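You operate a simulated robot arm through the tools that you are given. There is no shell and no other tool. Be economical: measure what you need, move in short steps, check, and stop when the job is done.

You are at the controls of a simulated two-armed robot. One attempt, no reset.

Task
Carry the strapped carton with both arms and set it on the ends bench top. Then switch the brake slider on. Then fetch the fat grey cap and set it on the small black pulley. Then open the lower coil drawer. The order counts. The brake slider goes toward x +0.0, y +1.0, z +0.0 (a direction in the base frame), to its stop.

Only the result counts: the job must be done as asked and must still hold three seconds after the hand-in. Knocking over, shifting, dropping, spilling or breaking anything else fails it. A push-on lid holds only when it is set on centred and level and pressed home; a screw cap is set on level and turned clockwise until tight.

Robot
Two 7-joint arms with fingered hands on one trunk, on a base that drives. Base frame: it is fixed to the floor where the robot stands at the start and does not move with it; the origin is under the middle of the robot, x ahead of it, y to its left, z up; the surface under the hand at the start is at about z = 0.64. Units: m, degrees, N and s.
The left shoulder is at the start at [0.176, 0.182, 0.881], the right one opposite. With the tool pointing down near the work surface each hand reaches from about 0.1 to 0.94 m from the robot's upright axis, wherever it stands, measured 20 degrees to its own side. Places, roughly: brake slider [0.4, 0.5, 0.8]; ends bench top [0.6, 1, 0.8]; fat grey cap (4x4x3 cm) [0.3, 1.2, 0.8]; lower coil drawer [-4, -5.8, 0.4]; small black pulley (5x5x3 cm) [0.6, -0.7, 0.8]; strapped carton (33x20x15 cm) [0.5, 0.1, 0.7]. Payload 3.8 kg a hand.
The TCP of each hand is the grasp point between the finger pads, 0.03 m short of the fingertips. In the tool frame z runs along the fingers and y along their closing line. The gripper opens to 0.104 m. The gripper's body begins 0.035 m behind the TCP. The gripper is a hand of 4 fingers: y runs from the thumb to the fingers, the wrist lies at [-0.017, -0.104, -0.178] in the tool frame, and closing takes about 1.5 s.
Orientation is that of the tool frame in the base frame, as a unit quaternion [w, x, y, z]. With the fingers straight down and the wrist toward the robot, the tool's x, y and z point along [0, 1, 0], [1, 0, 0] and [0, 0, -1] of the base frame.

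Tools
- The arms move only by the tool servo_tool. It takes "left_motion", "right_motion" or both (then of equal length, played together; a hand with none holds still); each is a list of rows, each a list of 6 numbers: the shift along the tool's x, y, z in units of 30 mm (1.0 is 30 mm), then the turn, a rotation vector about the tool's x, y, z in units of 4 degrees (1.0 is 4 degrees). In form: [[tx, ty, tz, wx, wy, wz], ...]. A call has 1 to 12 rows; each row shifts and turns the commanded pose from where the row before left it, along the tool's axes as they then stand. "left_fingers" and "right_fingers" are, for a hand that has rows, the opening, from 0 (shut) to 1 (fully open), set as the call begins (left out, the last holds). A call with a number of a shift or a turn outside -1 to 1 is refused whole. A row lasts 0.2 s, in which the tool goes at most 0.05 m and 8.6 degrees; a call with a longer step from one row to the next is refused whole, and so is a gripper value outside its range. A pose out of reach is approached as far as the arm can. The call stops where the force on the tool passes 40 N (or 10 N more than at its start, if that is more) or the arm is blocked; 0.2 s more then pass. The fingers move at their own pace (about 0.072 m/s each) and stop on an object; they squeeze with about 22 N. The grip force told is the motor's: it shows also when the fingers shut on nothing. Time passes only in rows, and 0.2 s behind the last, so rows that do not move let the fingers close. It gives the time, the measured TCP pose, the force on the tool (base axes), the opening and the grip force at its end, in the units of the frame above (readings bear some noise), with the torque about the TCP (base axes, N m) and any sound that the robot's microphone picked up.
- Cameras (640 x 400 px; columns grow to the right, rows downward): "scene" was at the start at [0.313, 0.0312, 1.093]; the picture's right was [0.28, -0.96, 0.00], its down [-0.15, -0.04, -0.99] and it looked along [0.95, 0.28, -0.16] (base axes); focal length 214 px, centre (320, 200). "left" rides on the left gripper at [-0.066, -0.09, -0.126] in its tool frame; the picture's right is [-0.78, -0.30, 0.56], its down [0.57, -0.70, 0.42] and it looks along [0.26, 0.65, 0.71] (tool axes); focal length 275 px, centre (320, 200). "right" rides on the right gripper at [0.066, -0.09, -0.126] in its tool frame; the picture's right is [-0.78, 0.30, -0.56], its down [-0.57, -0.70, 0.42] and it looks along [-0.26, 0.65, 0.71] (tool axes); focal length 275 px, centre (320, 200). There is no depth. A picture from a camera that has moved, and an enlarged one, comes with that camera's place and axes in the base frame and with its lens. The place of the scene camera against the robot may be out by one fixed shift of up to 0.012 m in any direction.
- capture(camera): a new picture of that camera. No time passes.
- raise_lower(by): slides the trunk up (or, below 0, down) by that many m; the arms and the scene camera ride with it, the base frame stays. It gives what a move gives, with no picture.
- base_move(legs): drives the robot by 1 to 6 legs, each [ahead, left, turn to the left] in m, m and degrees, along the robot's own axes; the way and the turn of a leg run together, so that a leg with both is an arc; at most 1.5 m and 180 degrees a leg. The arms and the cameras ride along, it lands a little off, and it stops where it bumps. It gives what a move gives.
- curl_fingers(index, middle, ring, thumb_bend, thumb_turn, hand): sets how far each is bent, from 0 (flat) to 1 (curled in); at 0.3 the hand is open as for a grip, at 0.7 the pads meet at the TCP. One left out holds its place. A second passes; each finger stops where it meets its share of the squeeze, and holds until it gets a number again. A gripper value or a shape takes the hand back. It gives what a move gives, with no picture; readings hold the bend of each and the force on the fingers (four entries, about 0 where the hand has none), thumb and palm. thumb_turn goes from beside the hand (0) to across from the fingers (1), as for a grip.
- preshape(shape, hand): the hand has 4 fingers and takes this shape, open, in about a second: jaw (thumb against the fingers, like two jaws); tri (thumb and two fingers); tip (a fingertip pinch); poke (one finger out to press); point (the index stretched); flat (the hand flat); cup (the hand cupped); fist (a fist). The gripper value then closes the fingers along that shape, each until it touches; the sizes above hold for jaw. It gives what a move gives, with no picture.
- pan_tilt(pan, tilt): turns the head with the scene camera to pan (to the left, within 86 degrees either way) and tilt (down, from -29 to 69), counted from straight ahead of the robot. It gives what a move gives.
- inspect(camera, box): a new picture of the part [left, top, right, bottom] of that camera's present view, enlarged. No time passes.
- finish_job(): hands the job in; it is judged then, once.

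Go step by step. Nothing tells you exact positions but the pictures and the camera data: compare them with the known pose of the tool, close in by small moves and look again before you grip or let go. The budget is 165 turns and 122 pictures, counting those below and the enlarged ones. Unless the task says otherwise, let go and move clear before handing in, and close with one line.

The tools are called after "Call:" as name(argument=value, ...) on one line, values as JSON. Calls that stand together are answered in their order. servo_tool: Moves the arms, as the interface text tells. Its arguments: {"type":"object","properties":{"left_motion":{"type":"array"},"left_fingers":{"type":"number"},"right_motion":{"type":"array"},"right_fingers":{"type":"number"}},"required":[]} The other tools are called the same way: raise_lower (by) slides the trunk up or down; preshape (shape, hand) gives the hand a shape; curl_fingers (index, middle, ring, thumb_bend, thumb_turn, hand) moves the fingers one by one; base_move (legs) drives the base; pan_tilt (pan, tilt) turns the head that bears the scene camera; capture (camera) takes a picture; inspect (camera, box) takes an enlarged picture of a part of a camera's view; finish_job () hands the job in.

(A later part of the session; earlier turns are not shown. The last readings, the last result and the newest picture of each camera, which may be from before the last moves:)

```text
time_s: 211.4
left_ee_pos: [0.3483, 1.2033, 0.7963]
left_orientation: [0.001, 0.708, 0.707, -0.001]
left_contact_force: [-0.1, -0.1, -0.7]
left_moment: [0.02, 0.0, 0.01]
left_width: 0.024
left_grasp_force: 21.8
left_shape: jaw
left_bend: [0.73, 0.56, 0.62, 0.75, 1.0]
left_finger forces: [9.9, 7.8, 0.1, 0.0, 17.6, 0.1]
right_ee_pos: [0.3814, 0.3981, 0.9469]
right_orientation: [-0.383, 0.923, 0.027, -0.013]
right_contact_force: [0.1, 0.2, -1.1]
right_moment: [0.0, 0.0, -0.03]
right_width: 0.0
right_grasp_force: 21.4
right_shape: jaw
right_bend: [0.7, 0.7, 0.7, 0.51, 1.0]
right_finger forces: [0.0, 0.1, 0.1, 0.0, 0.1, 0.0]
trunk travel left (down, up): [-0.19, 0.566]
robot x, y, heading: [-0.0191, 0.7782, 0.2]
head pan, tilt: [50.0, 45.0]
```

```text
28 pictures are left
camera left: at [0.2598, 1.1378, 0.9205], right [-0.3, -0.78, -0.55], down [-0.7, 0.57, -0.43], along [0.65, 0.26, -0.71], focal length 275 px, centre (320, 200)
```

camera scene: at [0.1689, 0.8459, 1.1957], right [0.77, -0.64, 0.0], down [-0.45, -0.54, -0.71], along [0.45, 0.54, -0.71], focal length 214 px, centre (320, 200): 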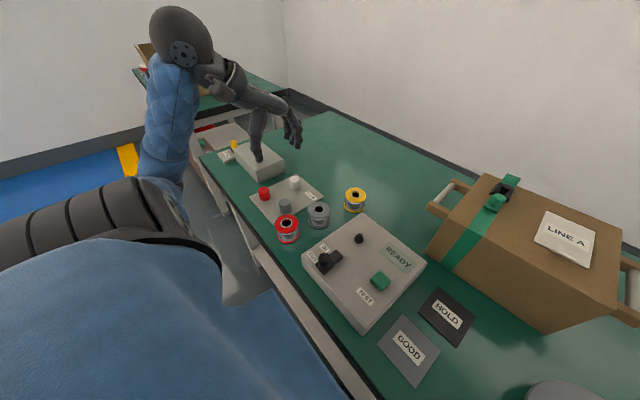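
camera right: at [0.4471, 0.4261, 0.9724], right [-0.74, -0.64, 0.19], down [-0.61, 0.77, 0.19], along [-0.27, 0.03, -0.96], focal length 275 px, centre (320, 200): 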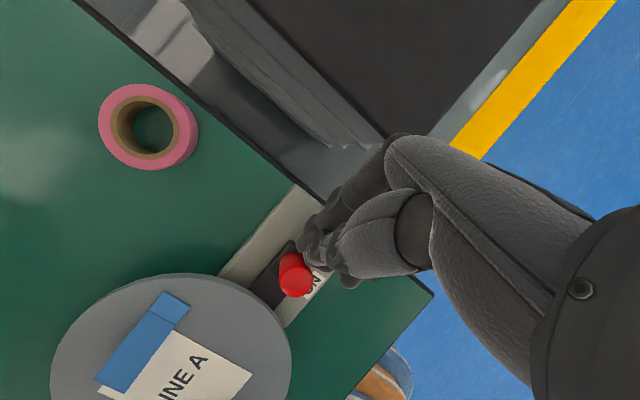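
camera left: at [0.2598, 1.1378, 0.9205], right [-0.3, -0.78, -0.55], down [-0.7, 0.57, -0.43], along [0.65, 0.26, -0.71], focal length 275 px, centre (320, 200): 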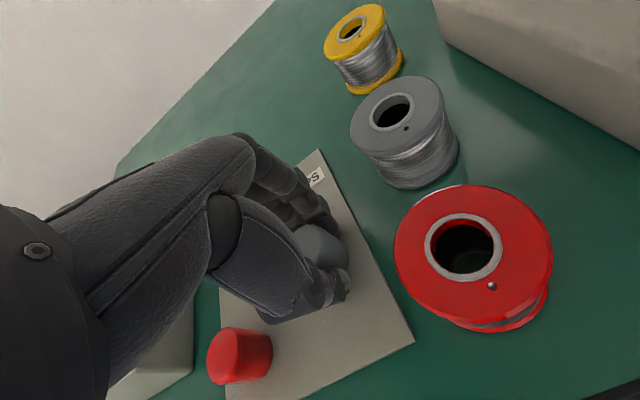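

The cap is gripped by thumb and two fingers. I lift it and check.

Call:
servo_tool(left_motion=[[0, 0, -0.3, 0, 0, 0], [0, 0, -0.6, 0, 0, 0], [0, 0, -0.8, 0, 0, 0], [0, 0, -0.8, 0, 0, 0], [0, 0, -0.8, 0, 0, 0], [0, 0, -0.8, 0, 0, 0], [0, 0, -0.8, 0, 0, 0], [0, 0, -0.8, 0, 0, 0]])

Call:
capture(camera="left")

Call:
inspect(camera="scene", box=[220, 80, 380, 210])

```text
time_s: 213.2
left_ee_pos: [0.3513, 1.2066, 0.967]
left_orientation: [0.001, 0.707, 0.707, -0.002]
left_contact_force: [-0.3, -0.9, -0.1]
left_moment: [-0.03, 0.0, -0.03]
left_width: 0.0239
left_grasp_force: 21.8
left_shape: jaw
left_bend: [0.73, 0.56, 0.62, 0.75, 1.0]
left_finger forces: [9.9, 8.0, 0.0, 0.0, 17.6, 0.1]
left hand out of reach, approached as far as the arm can: row 3
right_ee_pos: [0.3815, 0.3987, 0.9474]
right_orientation: [-0.384, 0.923, 0.027, -0.012]
right_contact_force: [-0.1, -0.1, 0.2]
right_moment: [-0.02, 0.0, 0.0]
right_width: 0.0
right_grasp_force: 22.5
right_shape: jaw
right_bend: [0.7, 0.7, 0.7, 0.51, 1.0]
right_finger forces: [0.0, 0.1, 0.0, 0.0, 0.1, 0.0]
trunk travel left (down, up): [-0.19, 0.566]
robot x, y, heading: [-0.0162, 0.7748, 0.3]
head pan, tilt: [50.0, 45.0]
```

```text
27 pictures are left
camera left: at [0.2621, 1.1415, 1.0924], right [-0.3, -0.78, -0.55], down [-0.7, 0.57, -0.43], along [0.65, 0.26, -0.72], focal length 275 px, centre (320, 200)
```

left: 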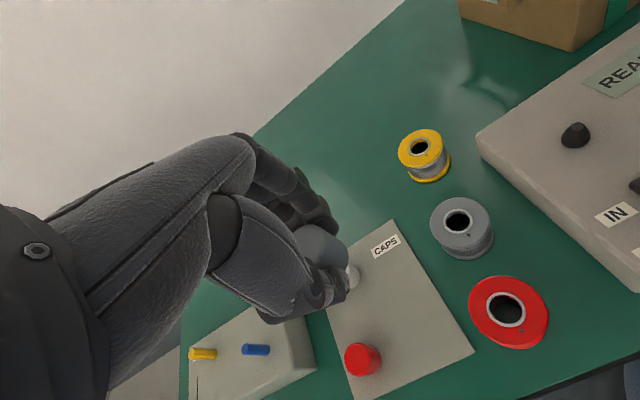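

```text
3.08 times, centred on (300, 145) of scene
camera zoom: at [0.1692, 0.8456, 1.1957], right [0.77, -0.64, 0.0], down [-0.45, -0.54, -0.71], along [0.45, 0.54, -0.71], focal length 660 px, centre (382, 369)
```

zoom: 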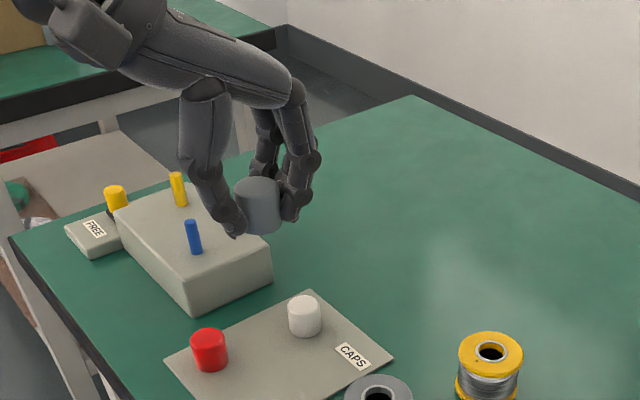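

The cap is held upright and level. I raise the trunk 0.15 m for clearance and drive right along the benches toward the pulley.

Call:
raise_lower(by=0.15)

Call:
base_move(legs=[[-0.05, 0, 0], [0, -1.2, 0]])

Call:
pan_tilt(pan=-30, tilt=40)

Call:
capture(camera="scene")

```text
time_s: 214.9
left_ee_pos: [0.3516, 1.2071, 1.1163]
left_orientation: [0.001, 0.707, 0.707, -0.002]
left_contact_force: [-0.1, 0.3, 0.3]
left_moment: [-0.01, 0.03, 0.01]
left_width: 0.0241
left_grasp_force: 22.3
left_shape: jaw
left_bend: [0.73, 0.56, 0.62, 0.75, 1.0]
left_finger forces: [9.9, 8.0, 0.0, 0.1, 17.7, 0.0]
right_ee_pos: [0.3837, 0.4011, 1.097]
right_orientation: [-0.384, 0.923, 0.026, -0.012]
right_contact_force: [0.2, -0.2, -0.1]
right_moment: [0.0, -0.03, 0.0]
right_width: 0.0
right_grasp_force: 21.6
right_shape: jaw
right_bend: [0.7, 0.7, 0.7, 0.51, 1.0]
right_finger forces: [0.0, 0.1, 0.1, 0.0, 0.1, 0.0]
trunk travel left (down, up): [-0.34, 0.416]
robot x, y, heading: [-0.0175, 0.775, -0.1]
head pan, tilt: [50.0, 45.0]
```

```text
time_s: 221.6
left_ee_pos: [0.3, -0.015, 1.1164]
left_orientation: [0.001, 0.714, 0.7, 0.0]
left_contact_force: [1.6, 0.3, -1.6]
left_moment: [0.05, 0.02, -0.02]
left_width: 0.0238
left_grasp_force: 22.0
left_shape: jaw
left_bend: [0.73, 0.56, 0.62, 0.75, 1.0]
left_finger forces: [9.9, 8.0, 0.0, 0.1, 17.6, 0.1]
right_ee_pos: [0.3176, -0.8216, 1.0983]
right_orientation: [-0.384, 0.923, 0.019, -0.009]
right_contact_force: [-0.3, 0.6, -0.5]
right_moment: [-0.01, 0.01, -0.01]
right_width: 0.0
right_grasp_force: 22.2
right_shape: jaw
right_bend: [0.7, 0.7, 0.7, 0.51, 1.0]
right_finger forces: [0.0, 0.1, 0.0, 0.0, 0.0, 0.0]
trunk travel left (down, up): [-0.34, 0.416]
robot x, y, heading: [-0.0744, -0.4365, -0.9]
head pan, tilt: [50.0, 45.0]
```

```text
time_s: 223.2
left_ee_pos: [0.3018, -0.0145, 1.118]
left_orientation: [0.002, 0.713, 0.701, -0.001]
left_contact_force: [0.0, -0.4, -0.6]
left_moment: [0.03, 0.01, -0.02]
left_width: 0.024
left_grasp_force: 22.0
left_shape: jaw
left_bend: [0.73, 0.56, 0.62, 0.75, 1.0]
left_finger forces: [10.0, 8.0, 0.0, 0.0, 17.8, 0.1]
right_ee_pos: [0.3177, -0.8212, 1.0981]
right_orientation: [-0.385, 0.923, 0.019, -0.009]
right_contact_force: [-1.3, 0.0, -0.5]
right_moment: [-0.01, 0.01, -0.03]
right_width: 0.0
right_grasp_force: 22.2
right_shape: jaw
right_bend: [0.7, 0.7, 0.7, 0.51, 1.0]
right_finger forces: [0.1, 0.0, 0.0, 0.0, 0.0, 0.1]
trunk travel left (down, up): [-0.34, 0.416]
robot x, y, heading: [-0.0793, -0.4382, -1.1]
head pan, tilt: [-30.0, 40.0]
```

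```text
25 pictures are left
camera scene: at [0.0669, -0.4757, 1.3566], right [-0.51, -0.86, 0.0], down [-0.55, 0.33, -0.77], along [0.66, -0.39, -0.64], focal length 214 px, centre (320, 200)
```

scene: 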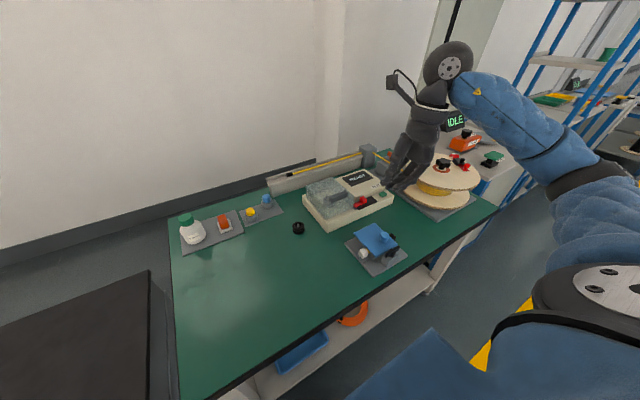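

The pulley is at about (0.57, -0.68). I drive a further 0.33 m right and straighten, then view the pulley closely.

Call:
base_move(legs=[[0, -0.33, 1.0]])

Call:
pan_tilt(pan=8, tilt=45)

Call:
inspect(camera="scene", box=[240, 140, 400, 240])

```text
time_s: 225.3
left_ee_pos: [0.2941, -0.3356, 1.1184]
left_orientation: [0.001, 0.711, 0.703, 0.0]
left_contact_force: [0.4, -0.4, -0.2]
left_moment: [0.02, -0.04, 0.0]
left_width: 0.0243
left_grasp_force: 22.0
left_shape: jaw
left_bend: [0.73, 0.56, 0.62, 0.75, 1.0]
left_finger forces: [10.1, 8.1, 0.0, 0.0, 17.6, 0.0]
right_ee_pos: [0.3176, -1.1421, 1.0977]
right_orientation: [-0.385, 0.923, 0.022, -0.009]
right_contact_force: [0.9, 0.6, -0.5]
right_moment: [0.0, 0.02, 0.0]
right_width: 0.0002
right_grasp_force: 21.9
right_shape: jaw
right_bend: [0.7, 0.7, 0.7, 0.51, 1.0]
right_finger forces: [0.1, 0.0, 0.1, 0.0, 0.0, 0.0]
trunk travel left (down, up): [-0.34, 0.416]
robot x, y, heading: [-0.0789, -0.7627, -0.2]
head pan, tilt: [-30.0, 40.0]
```

```text
time_s: 226.3
left_ee_pos: [0.2942, -0.3347, 1.118]
left_orientation: [0.001, 0.711, 0.703, -0.001]
left_contact_force: [0.5, 0.5, 0.2]
left_moment: [-0.01, 0.01, 0.02]
left_width: 0.0243
left_grasp_force: 21.8
left_shape: jaw
left_bend: [0.73, 0.56, 0.62, 0.75, 1.0]
left_finger forces: [9.9, 7.9, 0.0, 0.1, 17.6, 0.1]
right_ee_pos: [0.3181, -1.1419, 1.0973]
right_orientation: [-0.384, 0.923, 0.022, -0.011]
right_contact_force: [0.6, 1.1, 0.3]
right_moment: [-0.01, 0.0, 0.0]
right_width: 0.0
right_grasp_force: 21.6
right_shape: jaw
right_bend: [0.7, 0.7, 0.7, 0.51, 1.0]
right_finger forces: [0.0, 0.0, 0.0, 0.1, 0.0, 0.0]
trunk travel left (down, up): [-0.34, 0.416]
robot x, y, heading: [-0.0768, -0.7595, -0.6]
head pan, tilt: [8.0, 45.0]
```

```text
4.00 times, centred on (320, 190) of scene
camera zoom: at [0.0711, -0.7449, 1.3494], right [0.13, -0.99, 0.0], down [-0.7, -0.09, -0.71], along [0.7, 0.09, -0.71], focal length 858 px, centre (320, 240)
```

zoom: 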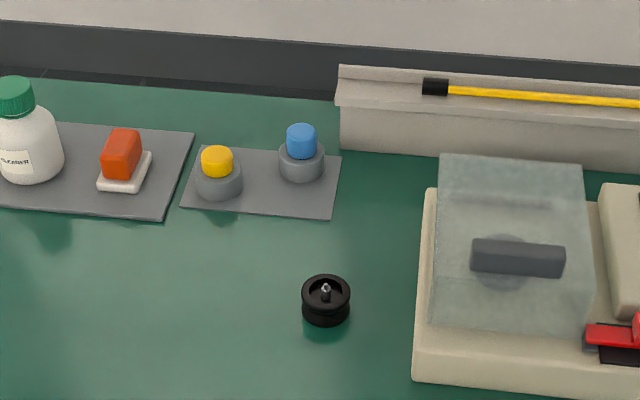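

The pulley has a central pin with a ball, so the cap must be centred and pressed on. I bring the cap above it at about (0.569, -0.686).

Call:
servo_tool(left_motion=[[-0.975, 0.764, 0, 0, 0, 0], [-0.975, 0.764, 0, 0, 0, 0], [-0.975, 0.764, 0, 0, 0, 0], [-0.975, 0.764, 0, 0, 0, 0], [-0.975, 0.764, 0, 0, 0, 0], [-0.975, 0.764, 0, 0, 0, 0], [-0.975, 0.764, 0, 0, 0, 0], [-0.975, 0.764, 0, 0, 0, 0], [-0.975, 0.764, 0, 0, 0, 0], [-0.975, 0.764, 0, 0, 0, 0], [-0.975, 0.764, 0, 0, 0, 0], [-0.975, 0.764, 0, 0, 0, 0]])

Call:
servo_tool(left_motion=[[0, 0, 0.9, 0, 0, 0], [0, 0, 0.9, 0, 0, 0], [0, 0, 0.9, 0, 0, 0], [0, 0, 0.9, 0, 0, 0], [0, 0, 0.9, 0, 0, 0], [0, 0, 0.9, 0, 0, 0], [0, 0, 0.9, 0, 0, 0]])

Call:
inspect(camera="scene", box=[240, 140, 400, 240])

Call:
capture(camera="left")

```text
time_s: 228.9
left_ee_pos: [0.5215, -0.6268, 1.1167]
left_orientation: [0.0, 0.71, 0.704, -0.002]
left_contact_force: [0.2, -0.4, 0.0]
left_moment: [-0.02, 0.02, 0.03]
left_width: 0.0236
left_grasp_force: 22.7
left_shape: jaw
left_bend: [0.73, 0.56, 0.62, 0.75, 1.0]
left_finger forces: [10.7, 8.6, 0.1, 0.0, 17.4, 0.1]
left hand out of reach, approached as far as the arm can: row 11, 12
right_ee_pos: [0.3188, -1.1412, 1.0975]
right_orientation: [-0.384, 0.923, 0.023, -0.011]
right_contact_force: [0.3, 0.6, 0.6]
right_moment: [0.01, 0.02, -0.02]
right_width: 0.0
right_grasp_force: 22.2
right_shape: jaw
right_bend: [0.7, 0.7, 0.7, 0.51, 1.0]
right_finger forces: [0.0, 0.0, 0.0, 0.0, 0.1, 0.1]
trunk travel left (down, up): [-0.34, 0.416]
robot x, y, heading: [-0.0761, -0.7657, -0.2]
head pan, tilt: [8.0, 45.0]
```

```text
time_s: 230.5
left_ee_pos: [0.5005, -0.6003, 0.9436]
left_orientation: [0.001, 0.711, 0.703, -0.001]
left_contact_force: [-0.3, -0.7, -0.7]
left_moment: [-0.05, 0.01, 0.02]
left_width: 0.0235
left_grasp_force: 21.6
left_shape: jaw
left_bend: [0.73, 0.56, 0.62, 0.75, 1.0]
left_finger forces: [11.0, 9.0, 0.1, 0.0, 17.2, 0.1]
left hand out of reach, approached as far as the arm can: row 3, 4, 5, 6, 7
right_ee_pos: [0.3168, -1.141, 1.0973]
right_orientation: [-0.383, 0.923, 0.022, -0.01]
right_contact_force: [0.1, 0.3, 0.8]
right_moment: [-0.04, -0.02, -0.01]
right_width: 0.0
right_grasp_force: 22.3
right_shape: jaw
right_bend: [0.7, 0.7, 0.7, 0.51, 1.0]
right_finger forces: [0.0, 0.0, 0.0, 0.1, 0.1, 0.0]
trunk travel left (down, up): [-0.34, 0.416]
robot x, y, heading: [-0.0752, -0.7566, -0.2]
head pan, tilt: [8.0, 45.0]
```

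```text
4.00 times, centred on (320, 190) of scene
camera zoom: at [0.0712, -0.7448, 1.3493], right [0.13, -0.99, 0.0], down [-0.7, -0.09, -0.71], along [0.7, 0.09, -0.71], focal length 858 px, centre (320, 240)
```

zoom: 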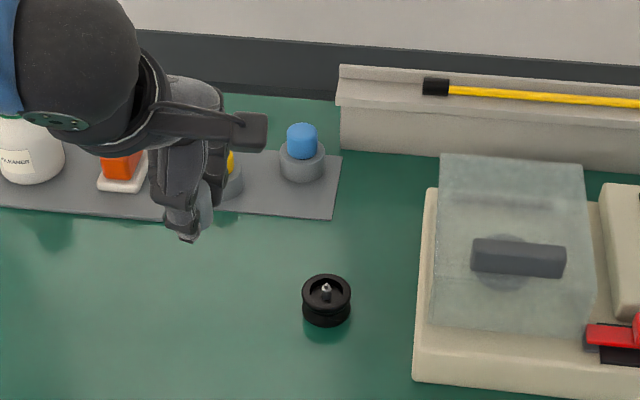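

```text
22 pictures are left
camera left: at [0.4115, -0.6631, 1.0681], right [-0.3, -0.77, -0.55], down [-0.69, 0.58, -0.43], along [0.65, 0.25, -0.71], focal length 275 px, centre (320, 200)
```

left: 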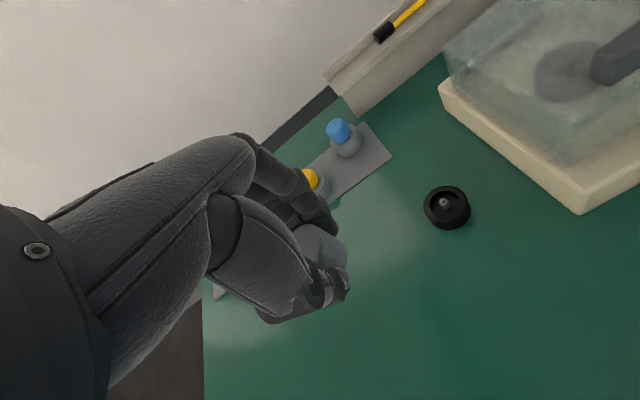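

The left arm is at its inward limit; I move the base instead: 5 cm ahead and 9 cm right.

Call:
base_move(legs=[[0.05, -0.09, 0.2]])

Call:
servo_tool(left_motion=[[0, 0.3, 0, 0, 0, 0], [0, 0.3, 0, 0, 0, 0]])

Call:
capture(camera="left")

Call:
inspect(camera="scene", box=[220, 140, 380, 240])

```text
time_s: 231.7
left_ee_pos: [0.5508, -0.6903, 0.9428]
left_orientation: [0.0, 0.709, 0.706, -0.002]
left_contact_force: [0.1, -0.5, -0.7]
left_moment: [0.02, 0.0, 0.01]
left_width: 0.0238
left_grasp_force: 22.3
left_shape: jaw
left_bend: [0.73, 0.56, 0.62, 0.75, 1.0]
left_finger forces: [11.0, 8.8, 0.0, 0.1, 17.2, 0.0]
right_ee_pos: [0.3701, -1.2348, 1.098]
right_orientation: [-0.384, 0.923, 0.025, -0.012]
right_contact_force: [0.5, -0.4, 0.1]
right_moment: [0.05, 0.03, -0.01]
right_width: 0.0
right_grasp_force: 21.6
right_shape: jaw
right_bend: [0.7, 0.7, 0.7, 0.51, 1.0]
right_finger forces: [0.0, 0.1, 0.0, 0.1, 0.1, 0.1]
trunk travel left (down, up): [-0.34, 0.416]
robot x, y, heading: [-0.0302, -0.8564, 0.0]
head pan, tilt: [8.0, 45.0]
```

```text
time_s: 232.3
left_ee_pos: [0.5649, -0.6832, 0.9473]
left_orientation: [0.002, 0.709, 0.705, -0.001]
left_contact_force: [0.4, 0.9, -0.1]
left_moment: [0.0, 0.0, 0.03]
left_width: 0.024
left_grasp_force: 22.2
left_shape: jaw
left_bend: [0.73, 0.56, 0.62, 0.75, 1.0]
left_finger forces: [10.9, 8.9, 0.1, 0.0, 17.2, 0.0]
left hand out of reach, approached as far as the arm can: row 1, 2
right_ee_pos: [0.3689, -1.2322, 1.0982]
right_orientation: [-0.384, 0.923, 0.024, -0.011]
right_contact_force: [0.5, 0.3, 0.1]
right_moment: [0.0, -0.01, 0.04]
right_width: 0.0
right_grasp_force: 21.4
right_shape: jaw
right_bend: [0.7, 0.7, 0.7, 0.51, 1.0]
right_finger forces: [0.1, 0.1, 0.1, 0.0, 0.0, 0.0]
trunk travel left (down, up): [-0.34, 0.416]
robot x, y, heading: [-0.0299, -0.8547, 0.2]
head pan, tilt: [8.0, 45.0]
```

```text
21 pictures are left
camera left: at [0.4739, -0.7474, 1.0723], right [-0.3, -0.78, -0.55], down [-0.7, 0.57, -0.43], along [0.65, 0.26, -0.71], focal length 275 px, centre (320, 200)
```

left: 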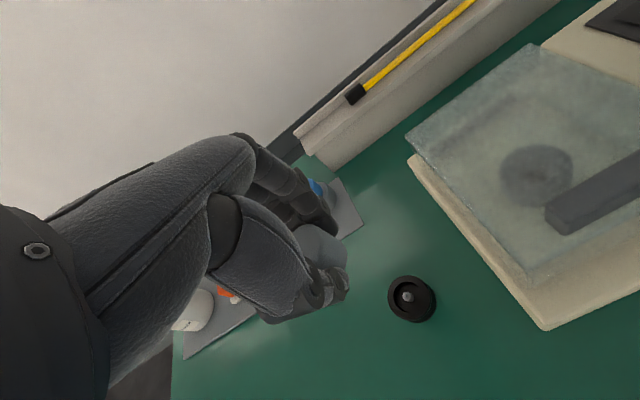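

```text
4.00 times, centred on (300, 190) of scene
camera zoom: at [0.1209, -0.8374, 1.3494], right [0.14, -0.99, 0.0], down [-0.7, -0.1, -0.71], along [0.7, 0.1, -0.71], focal length 858 px, centre (400, 240)
```

zoom: 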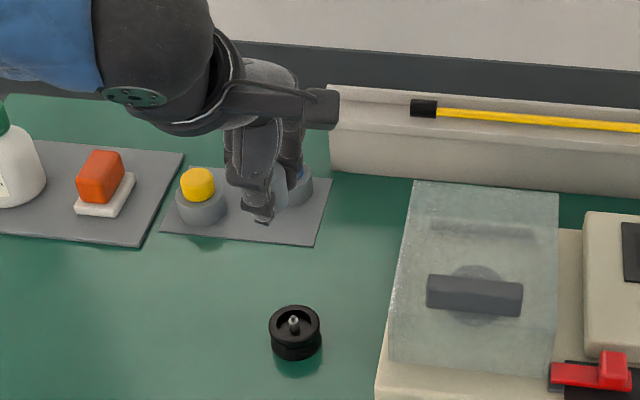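

From the hand camera the pulley is at (0.555, -0.691). I correct the position and lower until the cap is about 2 cm above it, then compare.

Call:
servo_tool(left_motion=[[-0.09, -0.19, 0.5, 0, 0, 0], [-0.09, -0.19, 0.5, 0, 0, 0], [0, 0, 0.8, 0, 0, 0], [0, 0, 0.8, 0, 0, 0], [0, 0, 0.8, 0, 0, 0]])

Call:
inspect(camera="left", box=[240, 170, 440, 310])

Call:
inspect(camera="scene", box=[240, 160, 360, 240])

```text
time_s: 233.5
left_ee_pos: [0.5282, -0.6503, 0.8778]
left_orientation: [0.001, 0.709, 0.705, -0.002]
left_contact_force: [-0.1, -0.3, 0.2]
left_moment: [-0.01, -0.02, 0.04]
left_width: 0.0237
left_grasp_force: 22.2
left_shape: jaw
left_bend: [0.73, 0.56, 0.62, 0.75, 1.0]
left_finger forces: [11.0, 8.9, 0.1, 0.1, 17.2, 0.0]
left hand out of reach, approached as far as the arm can: row 1, 2, 3, 4, 5
right_ee_pos: [0.3698, -1.2346, 1.0975]
right_orientation: [-0.384, 0.923, 0.025, -0.011]
right_contact_force: [0.8, -0.2, -0.9]
right_moment: [-0.01, 0.02, -0.01]
right_width: 0.0001
right_grasp_force: 22.4
right_shape: jaw
right_bend: [0.7, 0.7, 0.7, 0.51, 1.0]
right_finger forces: [0.0, 0.0, 0.0, 0.0, 0.1, 0.0]
trunk travel left (down, up): [-0.34, 0.416]
robot x, y, heading: [-0.0234, -0.8551, 0.2]
head pan, tilt: [8.0, 45.0]
```

```text
2.86 times, centred on (340, 240) of left
camera zoom: at [0.4386, -0.7149, 1.0021], right [-0.3, -0.78, -0.55], down [-0.7, 0.57, -0.43], along [0.65, 0.26, -0.71], focal length 786 px, centre (263, 86)
```

zoom: 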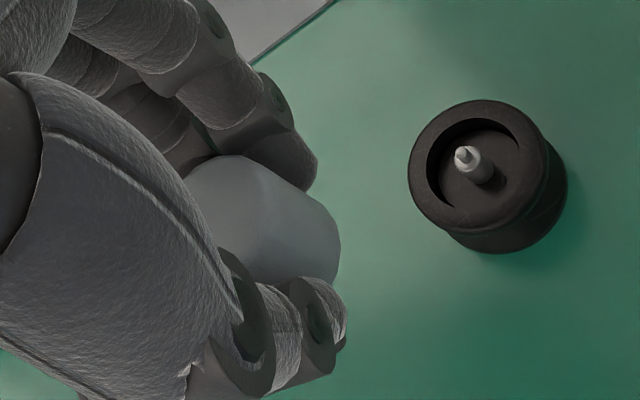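

```text
5.00 times, centred on (300, 200) of scene
camera zoom: at [0.121, -0.8374, 1.3493], right [0.14, -0.99, 0.0], down [-0.7, -0.1, -0.71], along [0.7, 0.1, -0.71], focal length 1072 px, centre (420, 200)
```

zoom: 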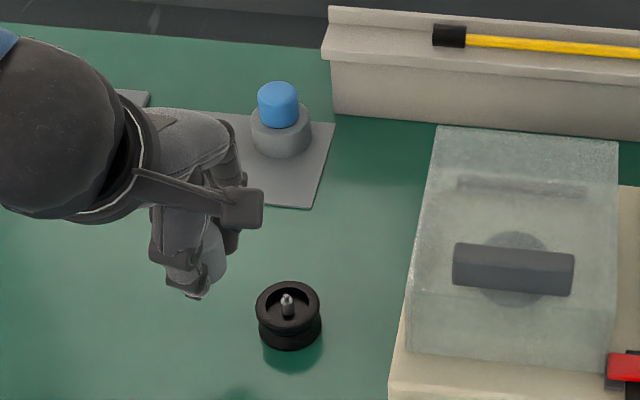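

The left arm's inward limit bites when lowering. I lift both hands, tuck the right arm in, lower the trunk 0.15 m and shift the base 0.2 m right so the pulley lies more to the left hand's side.

Call:
servo_tool(left_motion=[[0, 0, -0.6, 0, 0, 0], [0, 0, -0.6, 0, 0, 0], [0, 0, -0.6, 0, 0, 0], [0, 0, -0.6, 0, 0, 0], [0, 0, -0.6, 0, 0, 0], [0, 0, -0.6, 0, 0, 0], [0, 0, -0.6, 0, 0, 0], [0, 0, -0.6, 0, 0, 0], [0, 0, -0.6, 0, 0, 0], [0, 0, -0.6, 0, 0, 0], [0, 0, -0.6, 0, 0, 0], [0, 0, -0.6, 0, 0, 0]], right_motion=[[0, -0.73, 0.055, 0, 0, 0], [0, -0.73, 0.055, 0, 0, 0], [0, -0.73, 0.055, 0, 0, 0], [0, -0.73, 0.055, 0, 0, 0], [0, -0.73, 0.055, 0, 0, 0], [0, -0.73, 0.055, 0, 0, 0], [0, -0.73, 0.055, 0, 0, 0], [0, -0.73, 0.055, 0, 0, 0], [0, -0.73, 0.055, 0, 0, 0], [0, -0.73, 0.055, 0, 0, 0], [0, -0.73, 0.055, 0, 0, 0], [0, -0.73, 0.055, 0, 0, 0]])

Call:
raise_lower(by=-0.15)

Call:
base_move(legs=[[0, -0.2, -0.2]])

```text
time_s: 236.1
left_ee_pos: [0.5277, -0.6491, 1.0943]
left_orientation: [0.001, 0.709, 0.705, -0.001]
left_contact_force: [-0.2, 0.1, -0.5]
left_moment: [0.0, 0.04, -0.02]
left_width: 0.0238
left_grasp_force: 22.3
left_shape: jaw
left_bend: [0.73, 0.56, 0.62, 0.75, 1.0]
left_finger forces: [10.7, 9.0, 0.0, 0.0, 17.2, 0.0]
right_ee_pos: [0.3579, -1.0341, 1.2719]
right_orientation: [-0.383, 0.923, 0.024, -0.011]
right_contact_force: [-0.3, -0.8, -0.1]
right_moment: [-0.01, 0.02, -0.03]
right_width: 0.0002
right_grasp_force: 22.4
right_shape: jaw
right_bend: [0.7, 0.7, 0.7, 0.51, 1.0]
right_finger forces: [0.0, 0.1, 0.0, 0.1, 0.1, 0.1]
trunk travel left (down, up): [-0.34, 0.416]
robot x, y, heading: [-0.0277, -0.8545, 0.2]
head pan, tilt: [8.0, 45.0]
```

```text
time_s: 237.9
left_ee_pos: [0.5278, -0.6504, 0.9442]
left_orientation: [0.002, 0.709, 0.705, -0.001]
left_contact_force: [0.5, 0.6, -0.2]
left_moment: [-0.01, -0.02, 0.0]
left_width: 0.0236
left_grasp_force: 22.4
left_shape: jaw
left_bend: [0.73, 0.56, 0.62, 0.75, 1.0]
left_finger forces: [10.9, 9.0, 0.1, 0.0, 17.3, 0.0]
right_ee_pos: [0.3583, -1.0338, 1.1212]
right_orientation: [-0.384, 0.923, 0.025, -0.011]
right_contact_force: [0.1, -0.1, 0.7]
right_moment: [-0.02, -0.01, 0.02]
right_width: 0.0
right_grasp_force: 22.1
right_shape: jaw
right_bend: [0.7, 0.7, 0.7, 0.51, 1.0]
right_finger forces: [0.0, 0.0, 0.1, 0.0, 0.1, 0.0]
trunk travel left (down, up): [-0.19, 0.566]
robot x, y, heading: [-0.0318, -0.8543, 0.1]
head pan, tilt: [8.0, 45.0]
```

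```text
time_s: 239.4
left_ee_pos: [0.5271, -0.8521, 0.9448]
left_orientation: [0.001, 0.71, 0.704, -0.001]
left_contact_force: [0.2, 0.0, 0.0]
left_moment: [0.04, -0.02, 0.03]
left_width: 0.0238
left_grasp_force: 22.1
left_shape: jaw
left_bend: [0.73, 0.56, 0.62, 0.75, 1.0]
left_finger forces: [10.8, 9.0, 0.0, 0.1, 17.3, 0.0]
right_ee_pos: [0.357, -1.2339, 1.1194]
right_orientation: [-0.384, 0.923, 0.022, -0.011]
right_contact_force: [0.7, -0.1, 0.5]
right_moment: [0.02, 0.0, -0.02]
right_width: 0.0
right_grasp_force: 22.5
right_shape: jaw
right_bend: [0.7, 0.7, 0.7, 0.51, 1.0]
right_finger forces: [0.0, 0.0, 0.0, 0.0, 0.0, 0.0]
trunk travel left (down, up): [-0.19, 0.566]
robot x, y, heading: [-0.0303, -1.0509, -0.5]
head pan, tilt: [8.0, 45.0]
```

Now bring the left hand over to the pulley with the arm in an easier zone.

Call:
servo_tool(left_motion=[[0.91, 0.15, 0, 0, 0, 0], [0.91, 0.15, 0, 0, 0, 0], [0.91, 0.15, 0, 0, 0, 0], [0.91, 0.15, 0, 0, 0, 0], [0.91, 0.15, 0, 0, 0, 0], [0.91, 0.15, 0, 0, 0, 0]])

Call:
servo_tool(left_motion=[[0, 0, 0.65, 0, 0, 0], [0, 0, 0.65, 0, 0, 0], [0, 0, 0.65, 0, 0, 0], [0, 0, 0.65, 0, 0, 0], [0, 0, 0.65, 0, 0, 0]])

Call:
inspect(camera="left", box=[240, 170, 440, 310])

```text
time_s: 240.8
left_ee_pos: [0.5586, -0.6863, 0.9438]
left_orientation: [0.0, 0.711, 0.703, -0.002]
left_contact_force: [-0.1, 0.4, 0.1]
left_moment: [-0.08, -0.03, -0.03]
left_width: 0.0236
left_grasp_force: 22.0
left_shape: jaw
left_bend: [0.73, 0.56, 0.62, 0.75, 1.0]
left_finger forces: [10.7, 9.0, 0.0, 0.0, 17.2, 0.0]
right_ee_pos: [0.3575, -1.2335, 1.12]
right_orientation: [-0.383, 0.923, 0.022, -0.01]
right_contact_force: [0.7, -0.4, 0.2]
right_moment: [-0.01, -0.02, 0.01]
right_width: 0.0
right_grasp_force: 21.8
right_shape: jaw
right_bend: [0.7, 0.7, 0.7, 0.51, 1.0]
right_finger forces: [0.1, 0.0, 0.0, 0.0, 0.0, 0.1]
trunk travel left (down, up): [-0.19, 0.566]
robot x, y, heading: [-0.03, -1.0527, -0.5]
head pan, tilt: [8.0, 45.0]
```

```text
time_s: 242.0
left_ee_pos: [0.5567, -0.6883, 0.845]
left_orientation: [0.001, 0.711, 0.704, -0.001]
left_contact_force: [0.1, -0.1, -0.6]
left_moment: [0.01, -0.02, -0.03]
left_width: 0.0236
left_grasp_force: 21.7
left_shape: jaw
left_bend: [0.73, 0.56, 0.62, 0.75, 1.0]
left_finger forces: [10.6, 9.1, 0.1, 0.1, 17.1, 0.0]
right_ee_pos: [0.3589, -1.233, 1.1201]
right_orientation: [-0.385, 0.923, 0.022, -0.011]
right_contact_force: [1.0, -0.1, 0.5]
right_moment: [0.01, 0.01, -0.02]
right_width: 0.0001
right_grasp_force: 22.2
right_shape: jaw
right_bend: [0.7, 0.7, 0.7, 0.51, 1.0]
right_finger forces: [0.0, 0.0, 0.0, 0.0, 0.0, 0.0]
trunk travel left (down, up): [-0.19, 0.566]
robot x, y, heading: [-0.0301, -1.0499, -0.3]
head pan, tilt: [8.0, 45.0]
```

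```text
2.86 times, centred on (340, 240) of left
camera zoom: at [0.4675, -0.7516, 0.9707], right [-0.3, -0.77, -0.55], down [-0.7, 0.58, -0.43], along [0.65, 0.26, -0.71], focal length 786 px, centre (263, 86)
```

zoom: 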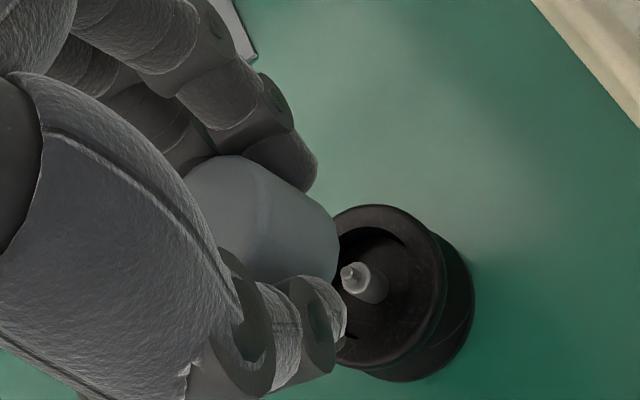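

The hand camera shows the pulley under the cap, but the cap's centre in the grip needs checking. I view it with the head camera from this side.

Call:
pan_tilt(pan=38, tilt=40)

Call:
inspect(camera="scene", box=[260, 150, 380, 250])

```text
time_s: 243.0
left_ee_pos: [0.5569, -0.6875, 0.8464]
left_orientation: [0.002, 0.711, 0.703, -0.001]
left_contact_force: [0.1, 0.1, 0.4]
left_moment: [0.0, -0.04, -0.03]
left_width: 0.0237
left_grasp_force: 22.4
left_shape: jaw
left_bend: [0.73, 0.56, 0.62, 0.75, 1.0]
left_finger forces: [10.7, 8.9, 0.1, 0.0, 17.3, 0.0]
right_ee_pos: [0.3575, -1.2338, 1.1211]
right_orientation: [-0.385, 0.923, 0.023, -0.011]
right_contact_force: [-0.3, -0.2, 0.1]
right_moment: [0.02, -0.01, 0.01]
right_width: 0.0002
right_grasp_force: 21.8
right_shape: jaw
right_bend: [0.7, 0.7, 0.7, 0.51, 1.0]
right_finger forces: [0.0, 0.1, 0.1, 0.1, 0.1, 0.0]
trunk travel left (down, up): [-0.19, 0.566]
robot x, y, heading: [-0.027, -1.052, -0.3]
head pan, tilt: [38.0, 40.0]
```

```text
4.00 times, centred on (320, 200) of scene
camera zoom: at [0.1724, -0.9949, 1.2029], right [0.61, -0.79, 0.0], down [-0.51, -0.39, -0.77], along [0.61, 0.47, -0.64], focal length 858 px, centre (320, 200)
```

zoom: 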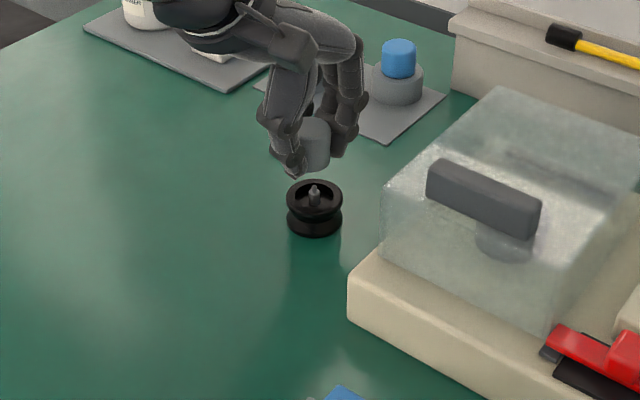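

Both views agree that the cap sits about 13 mm to +y of the TCP, so it is off the pulley by roughly (+4, +14) mm. I correct that and lower to just above the pin for another check.

Call:
servo_tool(left_motion=[[-0.24, -0.07, 0, 0, 0, 0], [-0.24, -0.06, 0, 0, 0, 0], [0, 0, 0.3, 0, 0, 0], [0, 0, 0, 0, 0, 0]])

Call:
inspect(camera="scene", box=[280, 165, 360, 225])

Call:
inspect(camera="left", box=[260, 190, 400, 300])

```text
time_s: 244.0
left_ee_pos: [0.5544, -0.7031, 0.8377]
left_orientation: [0.002, 0.711, 0.703, -0.002]
left_contact_force: [0.6, 0.0, -0.7]
left_moment: [-0.01, 0.02, 0.0]
left_width: 0.0236
left_grasp_force: 22.6
left_shape: jaw
left_bend: [0.73, 0.56, 0.62, 0.75, 1.0]
left_finger forces: [10.8, 9.0, 0.0, 0.1, 17.2, 0.0]
right_ee_pos: [0.3581, -1.2323, 1.1193]
right_orientation: [-0.384, 0.923, 0.023, -0.011]
right_contact_force: [0.1, 0.8, -0.1]
right_moment: [0.0, 0.03, 0.01]
right_width: 0.0002
right_grasp_force: 21.9
right_shape: jaw
right_bend: [0.7, 0.7, 0.7, 0.51, 1.0]
right_finger forces: [0.0, 0.0, 0.0, 0.0, 0.0, 0.0]
trunk travel left (down, up): [-0.19, 0.566]
robot x, y, heading: [-0.035, -1.0503, -0.1]
head pan, tilt: [38.0, 40.0]
```

```text
6.67 times, centred on (320, 195) of scene
camera zoom: at [0.1723, -0.9948, 1.2029], right [0.61, -0.79, 0.0], down [-0.51, -0.39, -0.77], along [0.61, 0.47, -0.64], focal length 1430 px, centre (320, 233)
```

zoom: 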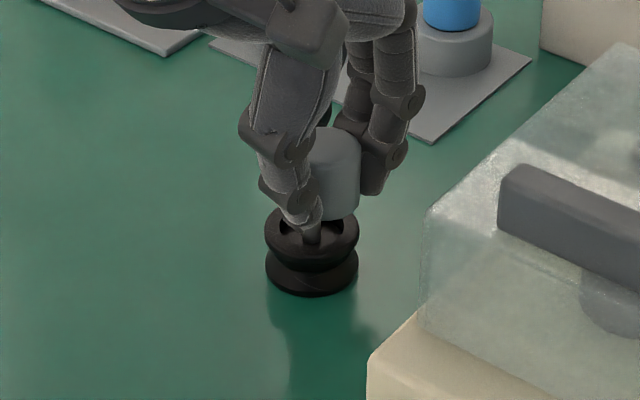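

```text
3.64 times, centred on (330, 245) of left
camera zoom: at [0.4634, -0.7668, 0.9628], right [-0.3, -0.77, -0.55], down [-0.7, 0.58, -0.43], along [0.65, 0.26, -0.71], focal length 1001 px, centre (284, 36)
```

zoom: 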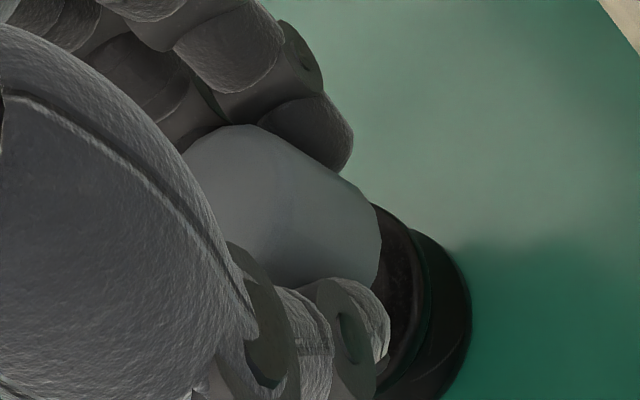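

With the cap radius refined (~17 mm), the remaining error is about (+2, -3.5) mm. I apply that correction and lower gently, watching the force.

Call:
servo_tool(left_motion=[[0.12, -0.07, 0, 0, 0, 0], [0, 0, 0.2, 0, 0, 0], [0, 0, 0.15, 0, 0, 0], [0, 0, 0, 0, 0, 0]])

Call:
inspect(camera="scene", box=[280, 165, 360, 225])

```text
time_s: 245.0
left_ee_pos: [0.5506, -0.6983, 0.8265]
left_orientation: [0.001, 0.711, 0.704, -0.001]
left_contact_force: [-0.2, -0.6, -0.7]
left_moment: [0.01, -0.02, -0.02]
left_width: 0.0238
left_grasp_force: 21.9
left_shape: jaw
left_bend: [0.73, 0.56, 0.62, 0.75, 1.0]
left_finger forces: [10.6, 9.0, 0.0, 0.0, 17.2, 0.1]
right_ee_pos: [0.3584, -1.2321, 1.1212]
right_orientation: [-0.385, 0.923, 0.023, -0.011]
right_contact_force: [0.7, -0.5, -0.3]
right_moment: [-0.02, -0.03, 0.01]
right_width: 0.0
right_grasp_force: 21.3
right_shape: jaw
right_bend: [0.7, 0.7, 0.7, 0.51, 1.0]
right_finger forces: [0.0, 0.0, 0.0, 0.0, 0.0, 0.0]
trunk travel left (down, up): [-0.19, 0.566]
robot x, y, heading: [-0.0247, -1.0476, -0.4]
head pan, tilt: [38.0, 40.0]
```

```text
6.67 times, centred on (320, 195) of scene
camera zoom: at [0.1724, -0.9948, 1.2029], right [0.61, -0.79, 0.0], down [-0.51, -0.39, -0.77], along [0.61, 0.47, -0.64], focal length 1430 px, centre (320, 233)
```

zoom: 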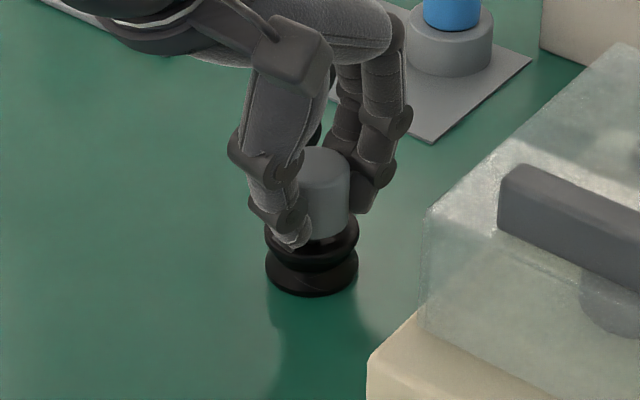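

The cap now lines up with the pulley in this view. I lower in 3 mm steps until I feel contact.

Call:
servo_tool(left_motion=[[0, 0, 0.1, 0, 0, 0], [0, 0, 0.1, 0, 0, 0], [0, 0, 0, 0, 0, 0]])

Call:
servo_tool(left_motion=[[0, 0, 0.1, 0, 0, 0], [0, 0, 0, 0, 0, 0]])

```text
time_s: 245.8
left_ee_pos: [0.5503, -0.6984, 0.8216]
left_orientation: [0.001, 0.711, 0.704, -0.001]
left_contact_force: [0.2, 0.2, 0.1]
left_moment: [0.0, -0.01, 0.01]
left_width: 0.024
left_grasp_force: 22.1
left_shape: jaw
left_bend: [0.73, 0.56, 0.62, 0.75, 1.0]
left_finger forces: [10.5, 9.1, 0.0, 0.1, 17.2, 0.1]
right_ee_pos: [0.3572, -1.2328, 1.1192]
right_orientation: [-0.384, 0.923, 0.022, -0.011]
right_contact_force: [0.4, -1.0, 0.2]
right_moment: [-0.01, 0.03, -0.01]
right_width: 0.0
right_grasp_force: 21.8
right_shape: jaw
right_bend: [0.7, 0.7, 0.7, 0.51, 1.0]
right_finger forces: [0.1, 0.1, 0.0, 0.0, 0.0, 0.0]
trunk travel left (down, up): [-0.19, 0.566]
robot x, y, heading: [-0.027, -1.0507, -0.3]
head pan, tilt: [38.0, 40.0]
```

```text
time_s: 246.4
left_ee_pos: [0.5499, -0.6978, 0.8186]
left_orientation: [0.001, 0.711, 0.703, -0.002]
left_contact_force: [-0.1, 0.5, -0.9]
left_moment: [0.02, -0.03, 0.03]
left_width: 0.0235
left_grasp_force: 21.5
left_shape: jaw
left_bend: [0.73, 0.56, 0.62, 0.75, 1.0]
left_finger forces: [10.6, 9.0, 0.1, 0.1, 17.2, 0.0]
right_ee_pos: [0.358, -1.233, 1.1208]
right_orientation: [-0.384, 0.923, 0.022, -0.01]
right_contact_force: [-0.7, -0.4, 0.3]
right_moment: [0.0, -0.02, -0.01]
right_width: 0.0
right_grasp_force: 22.1
right_shape: jaw
right_bend: [0.7, 0.7, 0.7, 0.51, 1.0]
right_finger forces: [0.0, 0.0, 0.1, 0.0, 0.1, 0.1]
trunk travel left (down, up): [-0.19, 0.566]
robot x, y, heading: [-0.0283, -1.0512, -0.2]
head pan, tilt: [38.0, 40.0]
```

Call:
servo_tool(left_motion=[[0, 0.06, 0, 0, 0, 0], [0, 0, 0.1, 0, 0, 0], [0, 0, 0.1, 0, 0, 0], [0, 0, 0, 0, 0, 0]])

Call:
inspect(camera="scene", box=[280, 165, 360, 225])

```text
time_s: 247.4
left_ee_pos: [0.5532, -0.6979, 0.8163]
left_orientation: [0.005, 0.711, 0.703, 0.002]
left_contact_force: [3.1, 2.7, 21.5]
left_moment: [0.06, -0.47, 0.1]
left_width: 0.0246
left_grasp_force: 22.1
left_shape: jaw
left_bend: [0.74, 0.55, 0.62, 0.75, 1.0]
left_finger forces: [24.6, 16.6, 0.0, 0.1, 19.8, 0.1]
right_ee_pos: [0.3563, -1.2337, 1.1206]
right_orientation: [-0.384, 0.923, 0.022, -0.009]
right_contact_force: [-0.2, 0.0, 0.0]
right_moment: [0.01, -0.02, -0.01]
right_width: 0.0
right_grasp_force: 21.8
right_shape: jaw
right_bend: [0.7, 0.7, 0.7, 0.51, 1.0]
right_finger forces: [0.0, 0.1, 0.1, 0.1, 0.0, 0.0]
trunk travel left (down, up): [-0.19, 0.566]
robot x, y, heading: [-0.0284, -1.0509, -0.3]
head pan, tilt: [38.0, 40.0]
```

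```text
6.67 times, centred on (320, 195) of scene
camera zoom: at [0.1707, -0.9955, 1.2035], right [0.61, -0.79, 0.0], down [-0.51, -0.39, -0.77], along [0.61, 0.47, -0.64], focal length 1430 px, centre (320, 233)
```

zoom: 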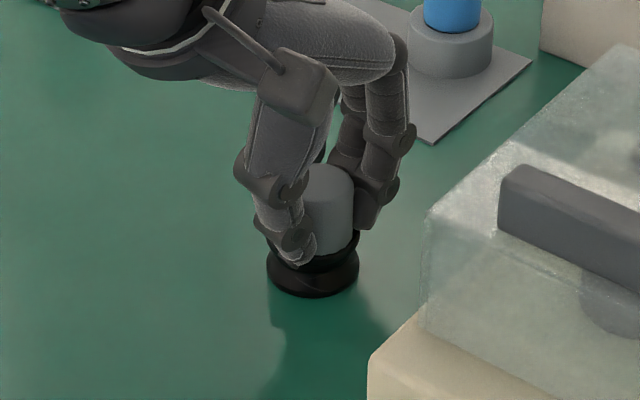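

Contact at 21 N with the cap centred on the pulley. I press a little more to be sure it is home.

Call:
servo_tool(left_motion=[[0, 0, 0.1, 0, 0, 0], [0, 0, 0.05, 0, 0, 0], [0, 0, 0, 0, 0, 0]])

Call:
inspect(camera="left", box=[260, 190, 400, 300])

```text
time_s: 248.0
left_ee_pos: [0.5567, -0.6991, 0.8165]
left_orientation: [0.009, 0.711, 0.703, 0.005]
left_contact_force: [-2.8, -0.2, 15.4]
left_moment: [0.03, -0.09, 0.03]
left_width: 0.0247
left_grasp_force: 22.4
left_shape: jaw
left_bend: [0.74, 0.56, 0.62, 0.75, 1.0]
left_finger forces: [18.2, 14.9, 0.0, 0.1, 21.6, 0.0]
right_ee_pos: [0.3577, -1.2326, 1.1203]
right_orientation: [-0.384, 0.923, 0.023, -0.011]
right_contact_force: [0.9, 0.5, -0.3]
right_moment: [0.01, 0.01, 0.0]
right_width: 0.0
right_grasp_force: 22.2
right_shape: jaw
right_bend: [0.7, 0.7, 0.7, 0.51, 1.0]
right_finger forces: [0.0, 0.0, 0.1, 0.0, 0.1, 0.0]
trunk travel left (down, up): [-0.19, 0.566]
robot x, y, heading: [-0.0283, -1.0506, -0.2]
head pan, tilt: [38.0, 40.0]
stopped in row 3 (left hand): the force on the tool passed its limit at 40 N (the readings are from after the stop); the commanded pose is now the measured one
```

```text
3.64 times, centred on (330, 245) of left
camera zoom: at [0.4642, -0.7635, 0.9389], right [-0.29, -0.78, -0.56], down [-0.69, 0.58, -0.44], along [0.67, 0.25, -0.7], focal length 1001 px, centre (284, 36)
```

zoom: 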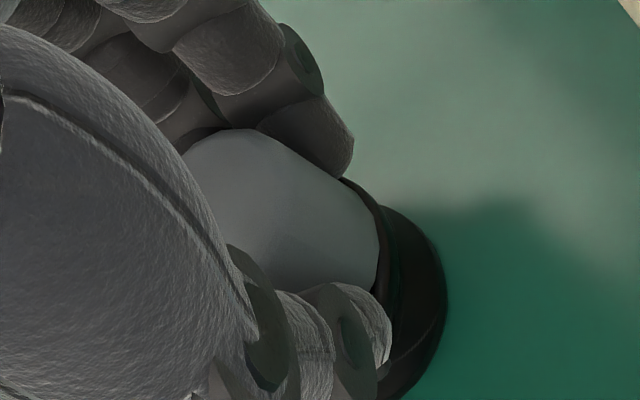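

Pressed home past 40 N. I relieve the pressure slightly, open the hand and rise straight up.

Call:
servo_tool(left_motion=[[0, 0, -0.04, 0, 0, 0], [0, 0, 0, 0, 0, 0], [0, 0, 0, 0, 0, 0], [0, 0, 0, 0, 0, 0], [0, 0, 0, 0, 0, 0]], left_fingers=0.6)

Call:
servo_tool(left_motion=[[0, 0, -0.3, 0, 0, 0], [0, 0, -0.6, 0, 0, 0], [0, 0, -0.8, 0, 0, 0], [0, 0, -0.8, 0, 0, 0], [0, 0, -0.8, 0, 0, 0], [0, 0, -0.8, 0, 0, 0]])

Call:
inspect(camera="scene", box=[280, 165, 360, 225])

```text
time_s: 249.2
left_ee_pos: [0.5549, -0.698, 0.8136]
left_orientation: [0.006, 0.71, 0.704, 0.003]
left_contact_force: [0.1, 0.1, -0.1]
left_moment: [0.0, 0.0, 0.01]
left_width: 0.0624
left_grasp_force: 0.0
left_shape: jaw
left_bend: [0.73, 0.4, 0.37, 0.64, 0.99]
left_finger forces: [0.1, 0.0, 0.0, 0.1, 0.0, 0.0]
right_ee_pos: [0.3588, -1.2329, 1.1188]
right_orientation: [-0.384, 0.923, 0.022, -0.011]
right_contact_force: [-0.3, 0.5, 0.0]
right_moment: [0.0, 0.0, -0.01]
right_width: 0.0
right_grasp_force: 22.5
right_shape: jaw
right_bend: [0.7, 0.7, 0.7, 0.51, 1.0]
right_finger forces: [0.0, 0.0, 0.1, 0.1, 0.0, 0.0]
trunk travel left (down, up): [-0.19, 0.566]
robot x, y, heading: [-0.0303, -1.051, -0.1]
head pan, tilt: [38.0, 40.0]
```

```text
time_s: 250.6
left_ee_pos: [0.5538, -0.6964, 0.9375]
left_orientation: [0.005, 0.711, 0.703, 0.003]
left_contact_force: [1.0, 0.6, -0.1]
left_moment: [0.01, 0.01, 0.0]
left_width: 0.0621
left_grasp_force: 0.1
left_shape: jaw
left_bend: [0.73, 0.4, 0.37, 0.63, 0.99]
left_finger forces: [0.1, 0.0, 0.0, 0.1, 0.1, 0.0]
right_ee_pos: [0.3571, -1.2334, 1.1198]
right_orientation: [-0.385, 0.923, 0.022, -0.009]
right_contact_force: [0.1, -0.6, 0.5]
right_moment: [0.0, -0.02, -0.01]
right_width: 0.0001
right_grasp_force: 21.9
right_shape: jaw
right_bend: [0.7, 0.7, 0.7, 0.51, 1.0]
right_finger forces: [0.1, 0.0, 0.0, 0.0, 0.1, 0.1]
trunk travel left (down, up): [-0.19, 0.566]
robot x, y, heading: [-0.0279, -1.0513, -0.2]
head pan, tilt: [38.0, 40.0]
```

```text
6.67 times, centred on (320, 195) of scene
camera zoom: at [0.1721, -0.9948, 1.203], right [0.61, -0.79, 0.0], down [-0.51, -0.39, -0.77], along [0.61, 0.47, -0.64], focal length 1430 px, centre (320, 233)
```

zoom: 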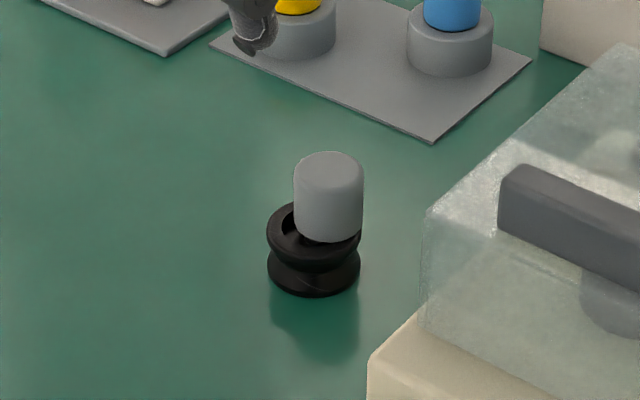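

The cap is on the pulley but sits off-centre. I take one hand-camera view to measure the offset.

Call:
inspect(camera="left", box=[290, 190, 450, 310])

```text
3.33 times, centred on (370, 250) of left
camera zoom: at [0.4625, -0.7616, 1.0618], right [-0.3, -0.77, -0.56], down [-0.69, 0.58, -0.44], along [0.66, 0.25, -0.71], focal length 918 px, centre (153, 33)
```

zoom: 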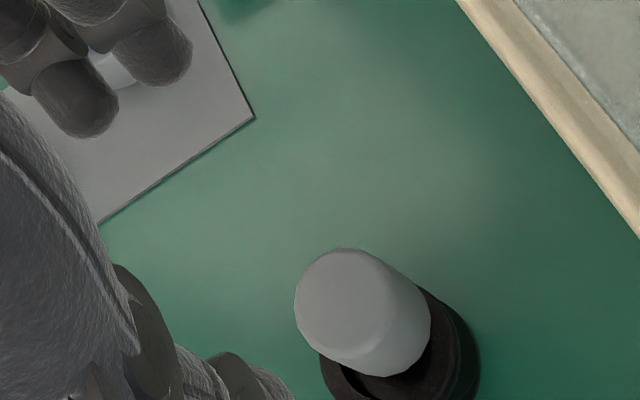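

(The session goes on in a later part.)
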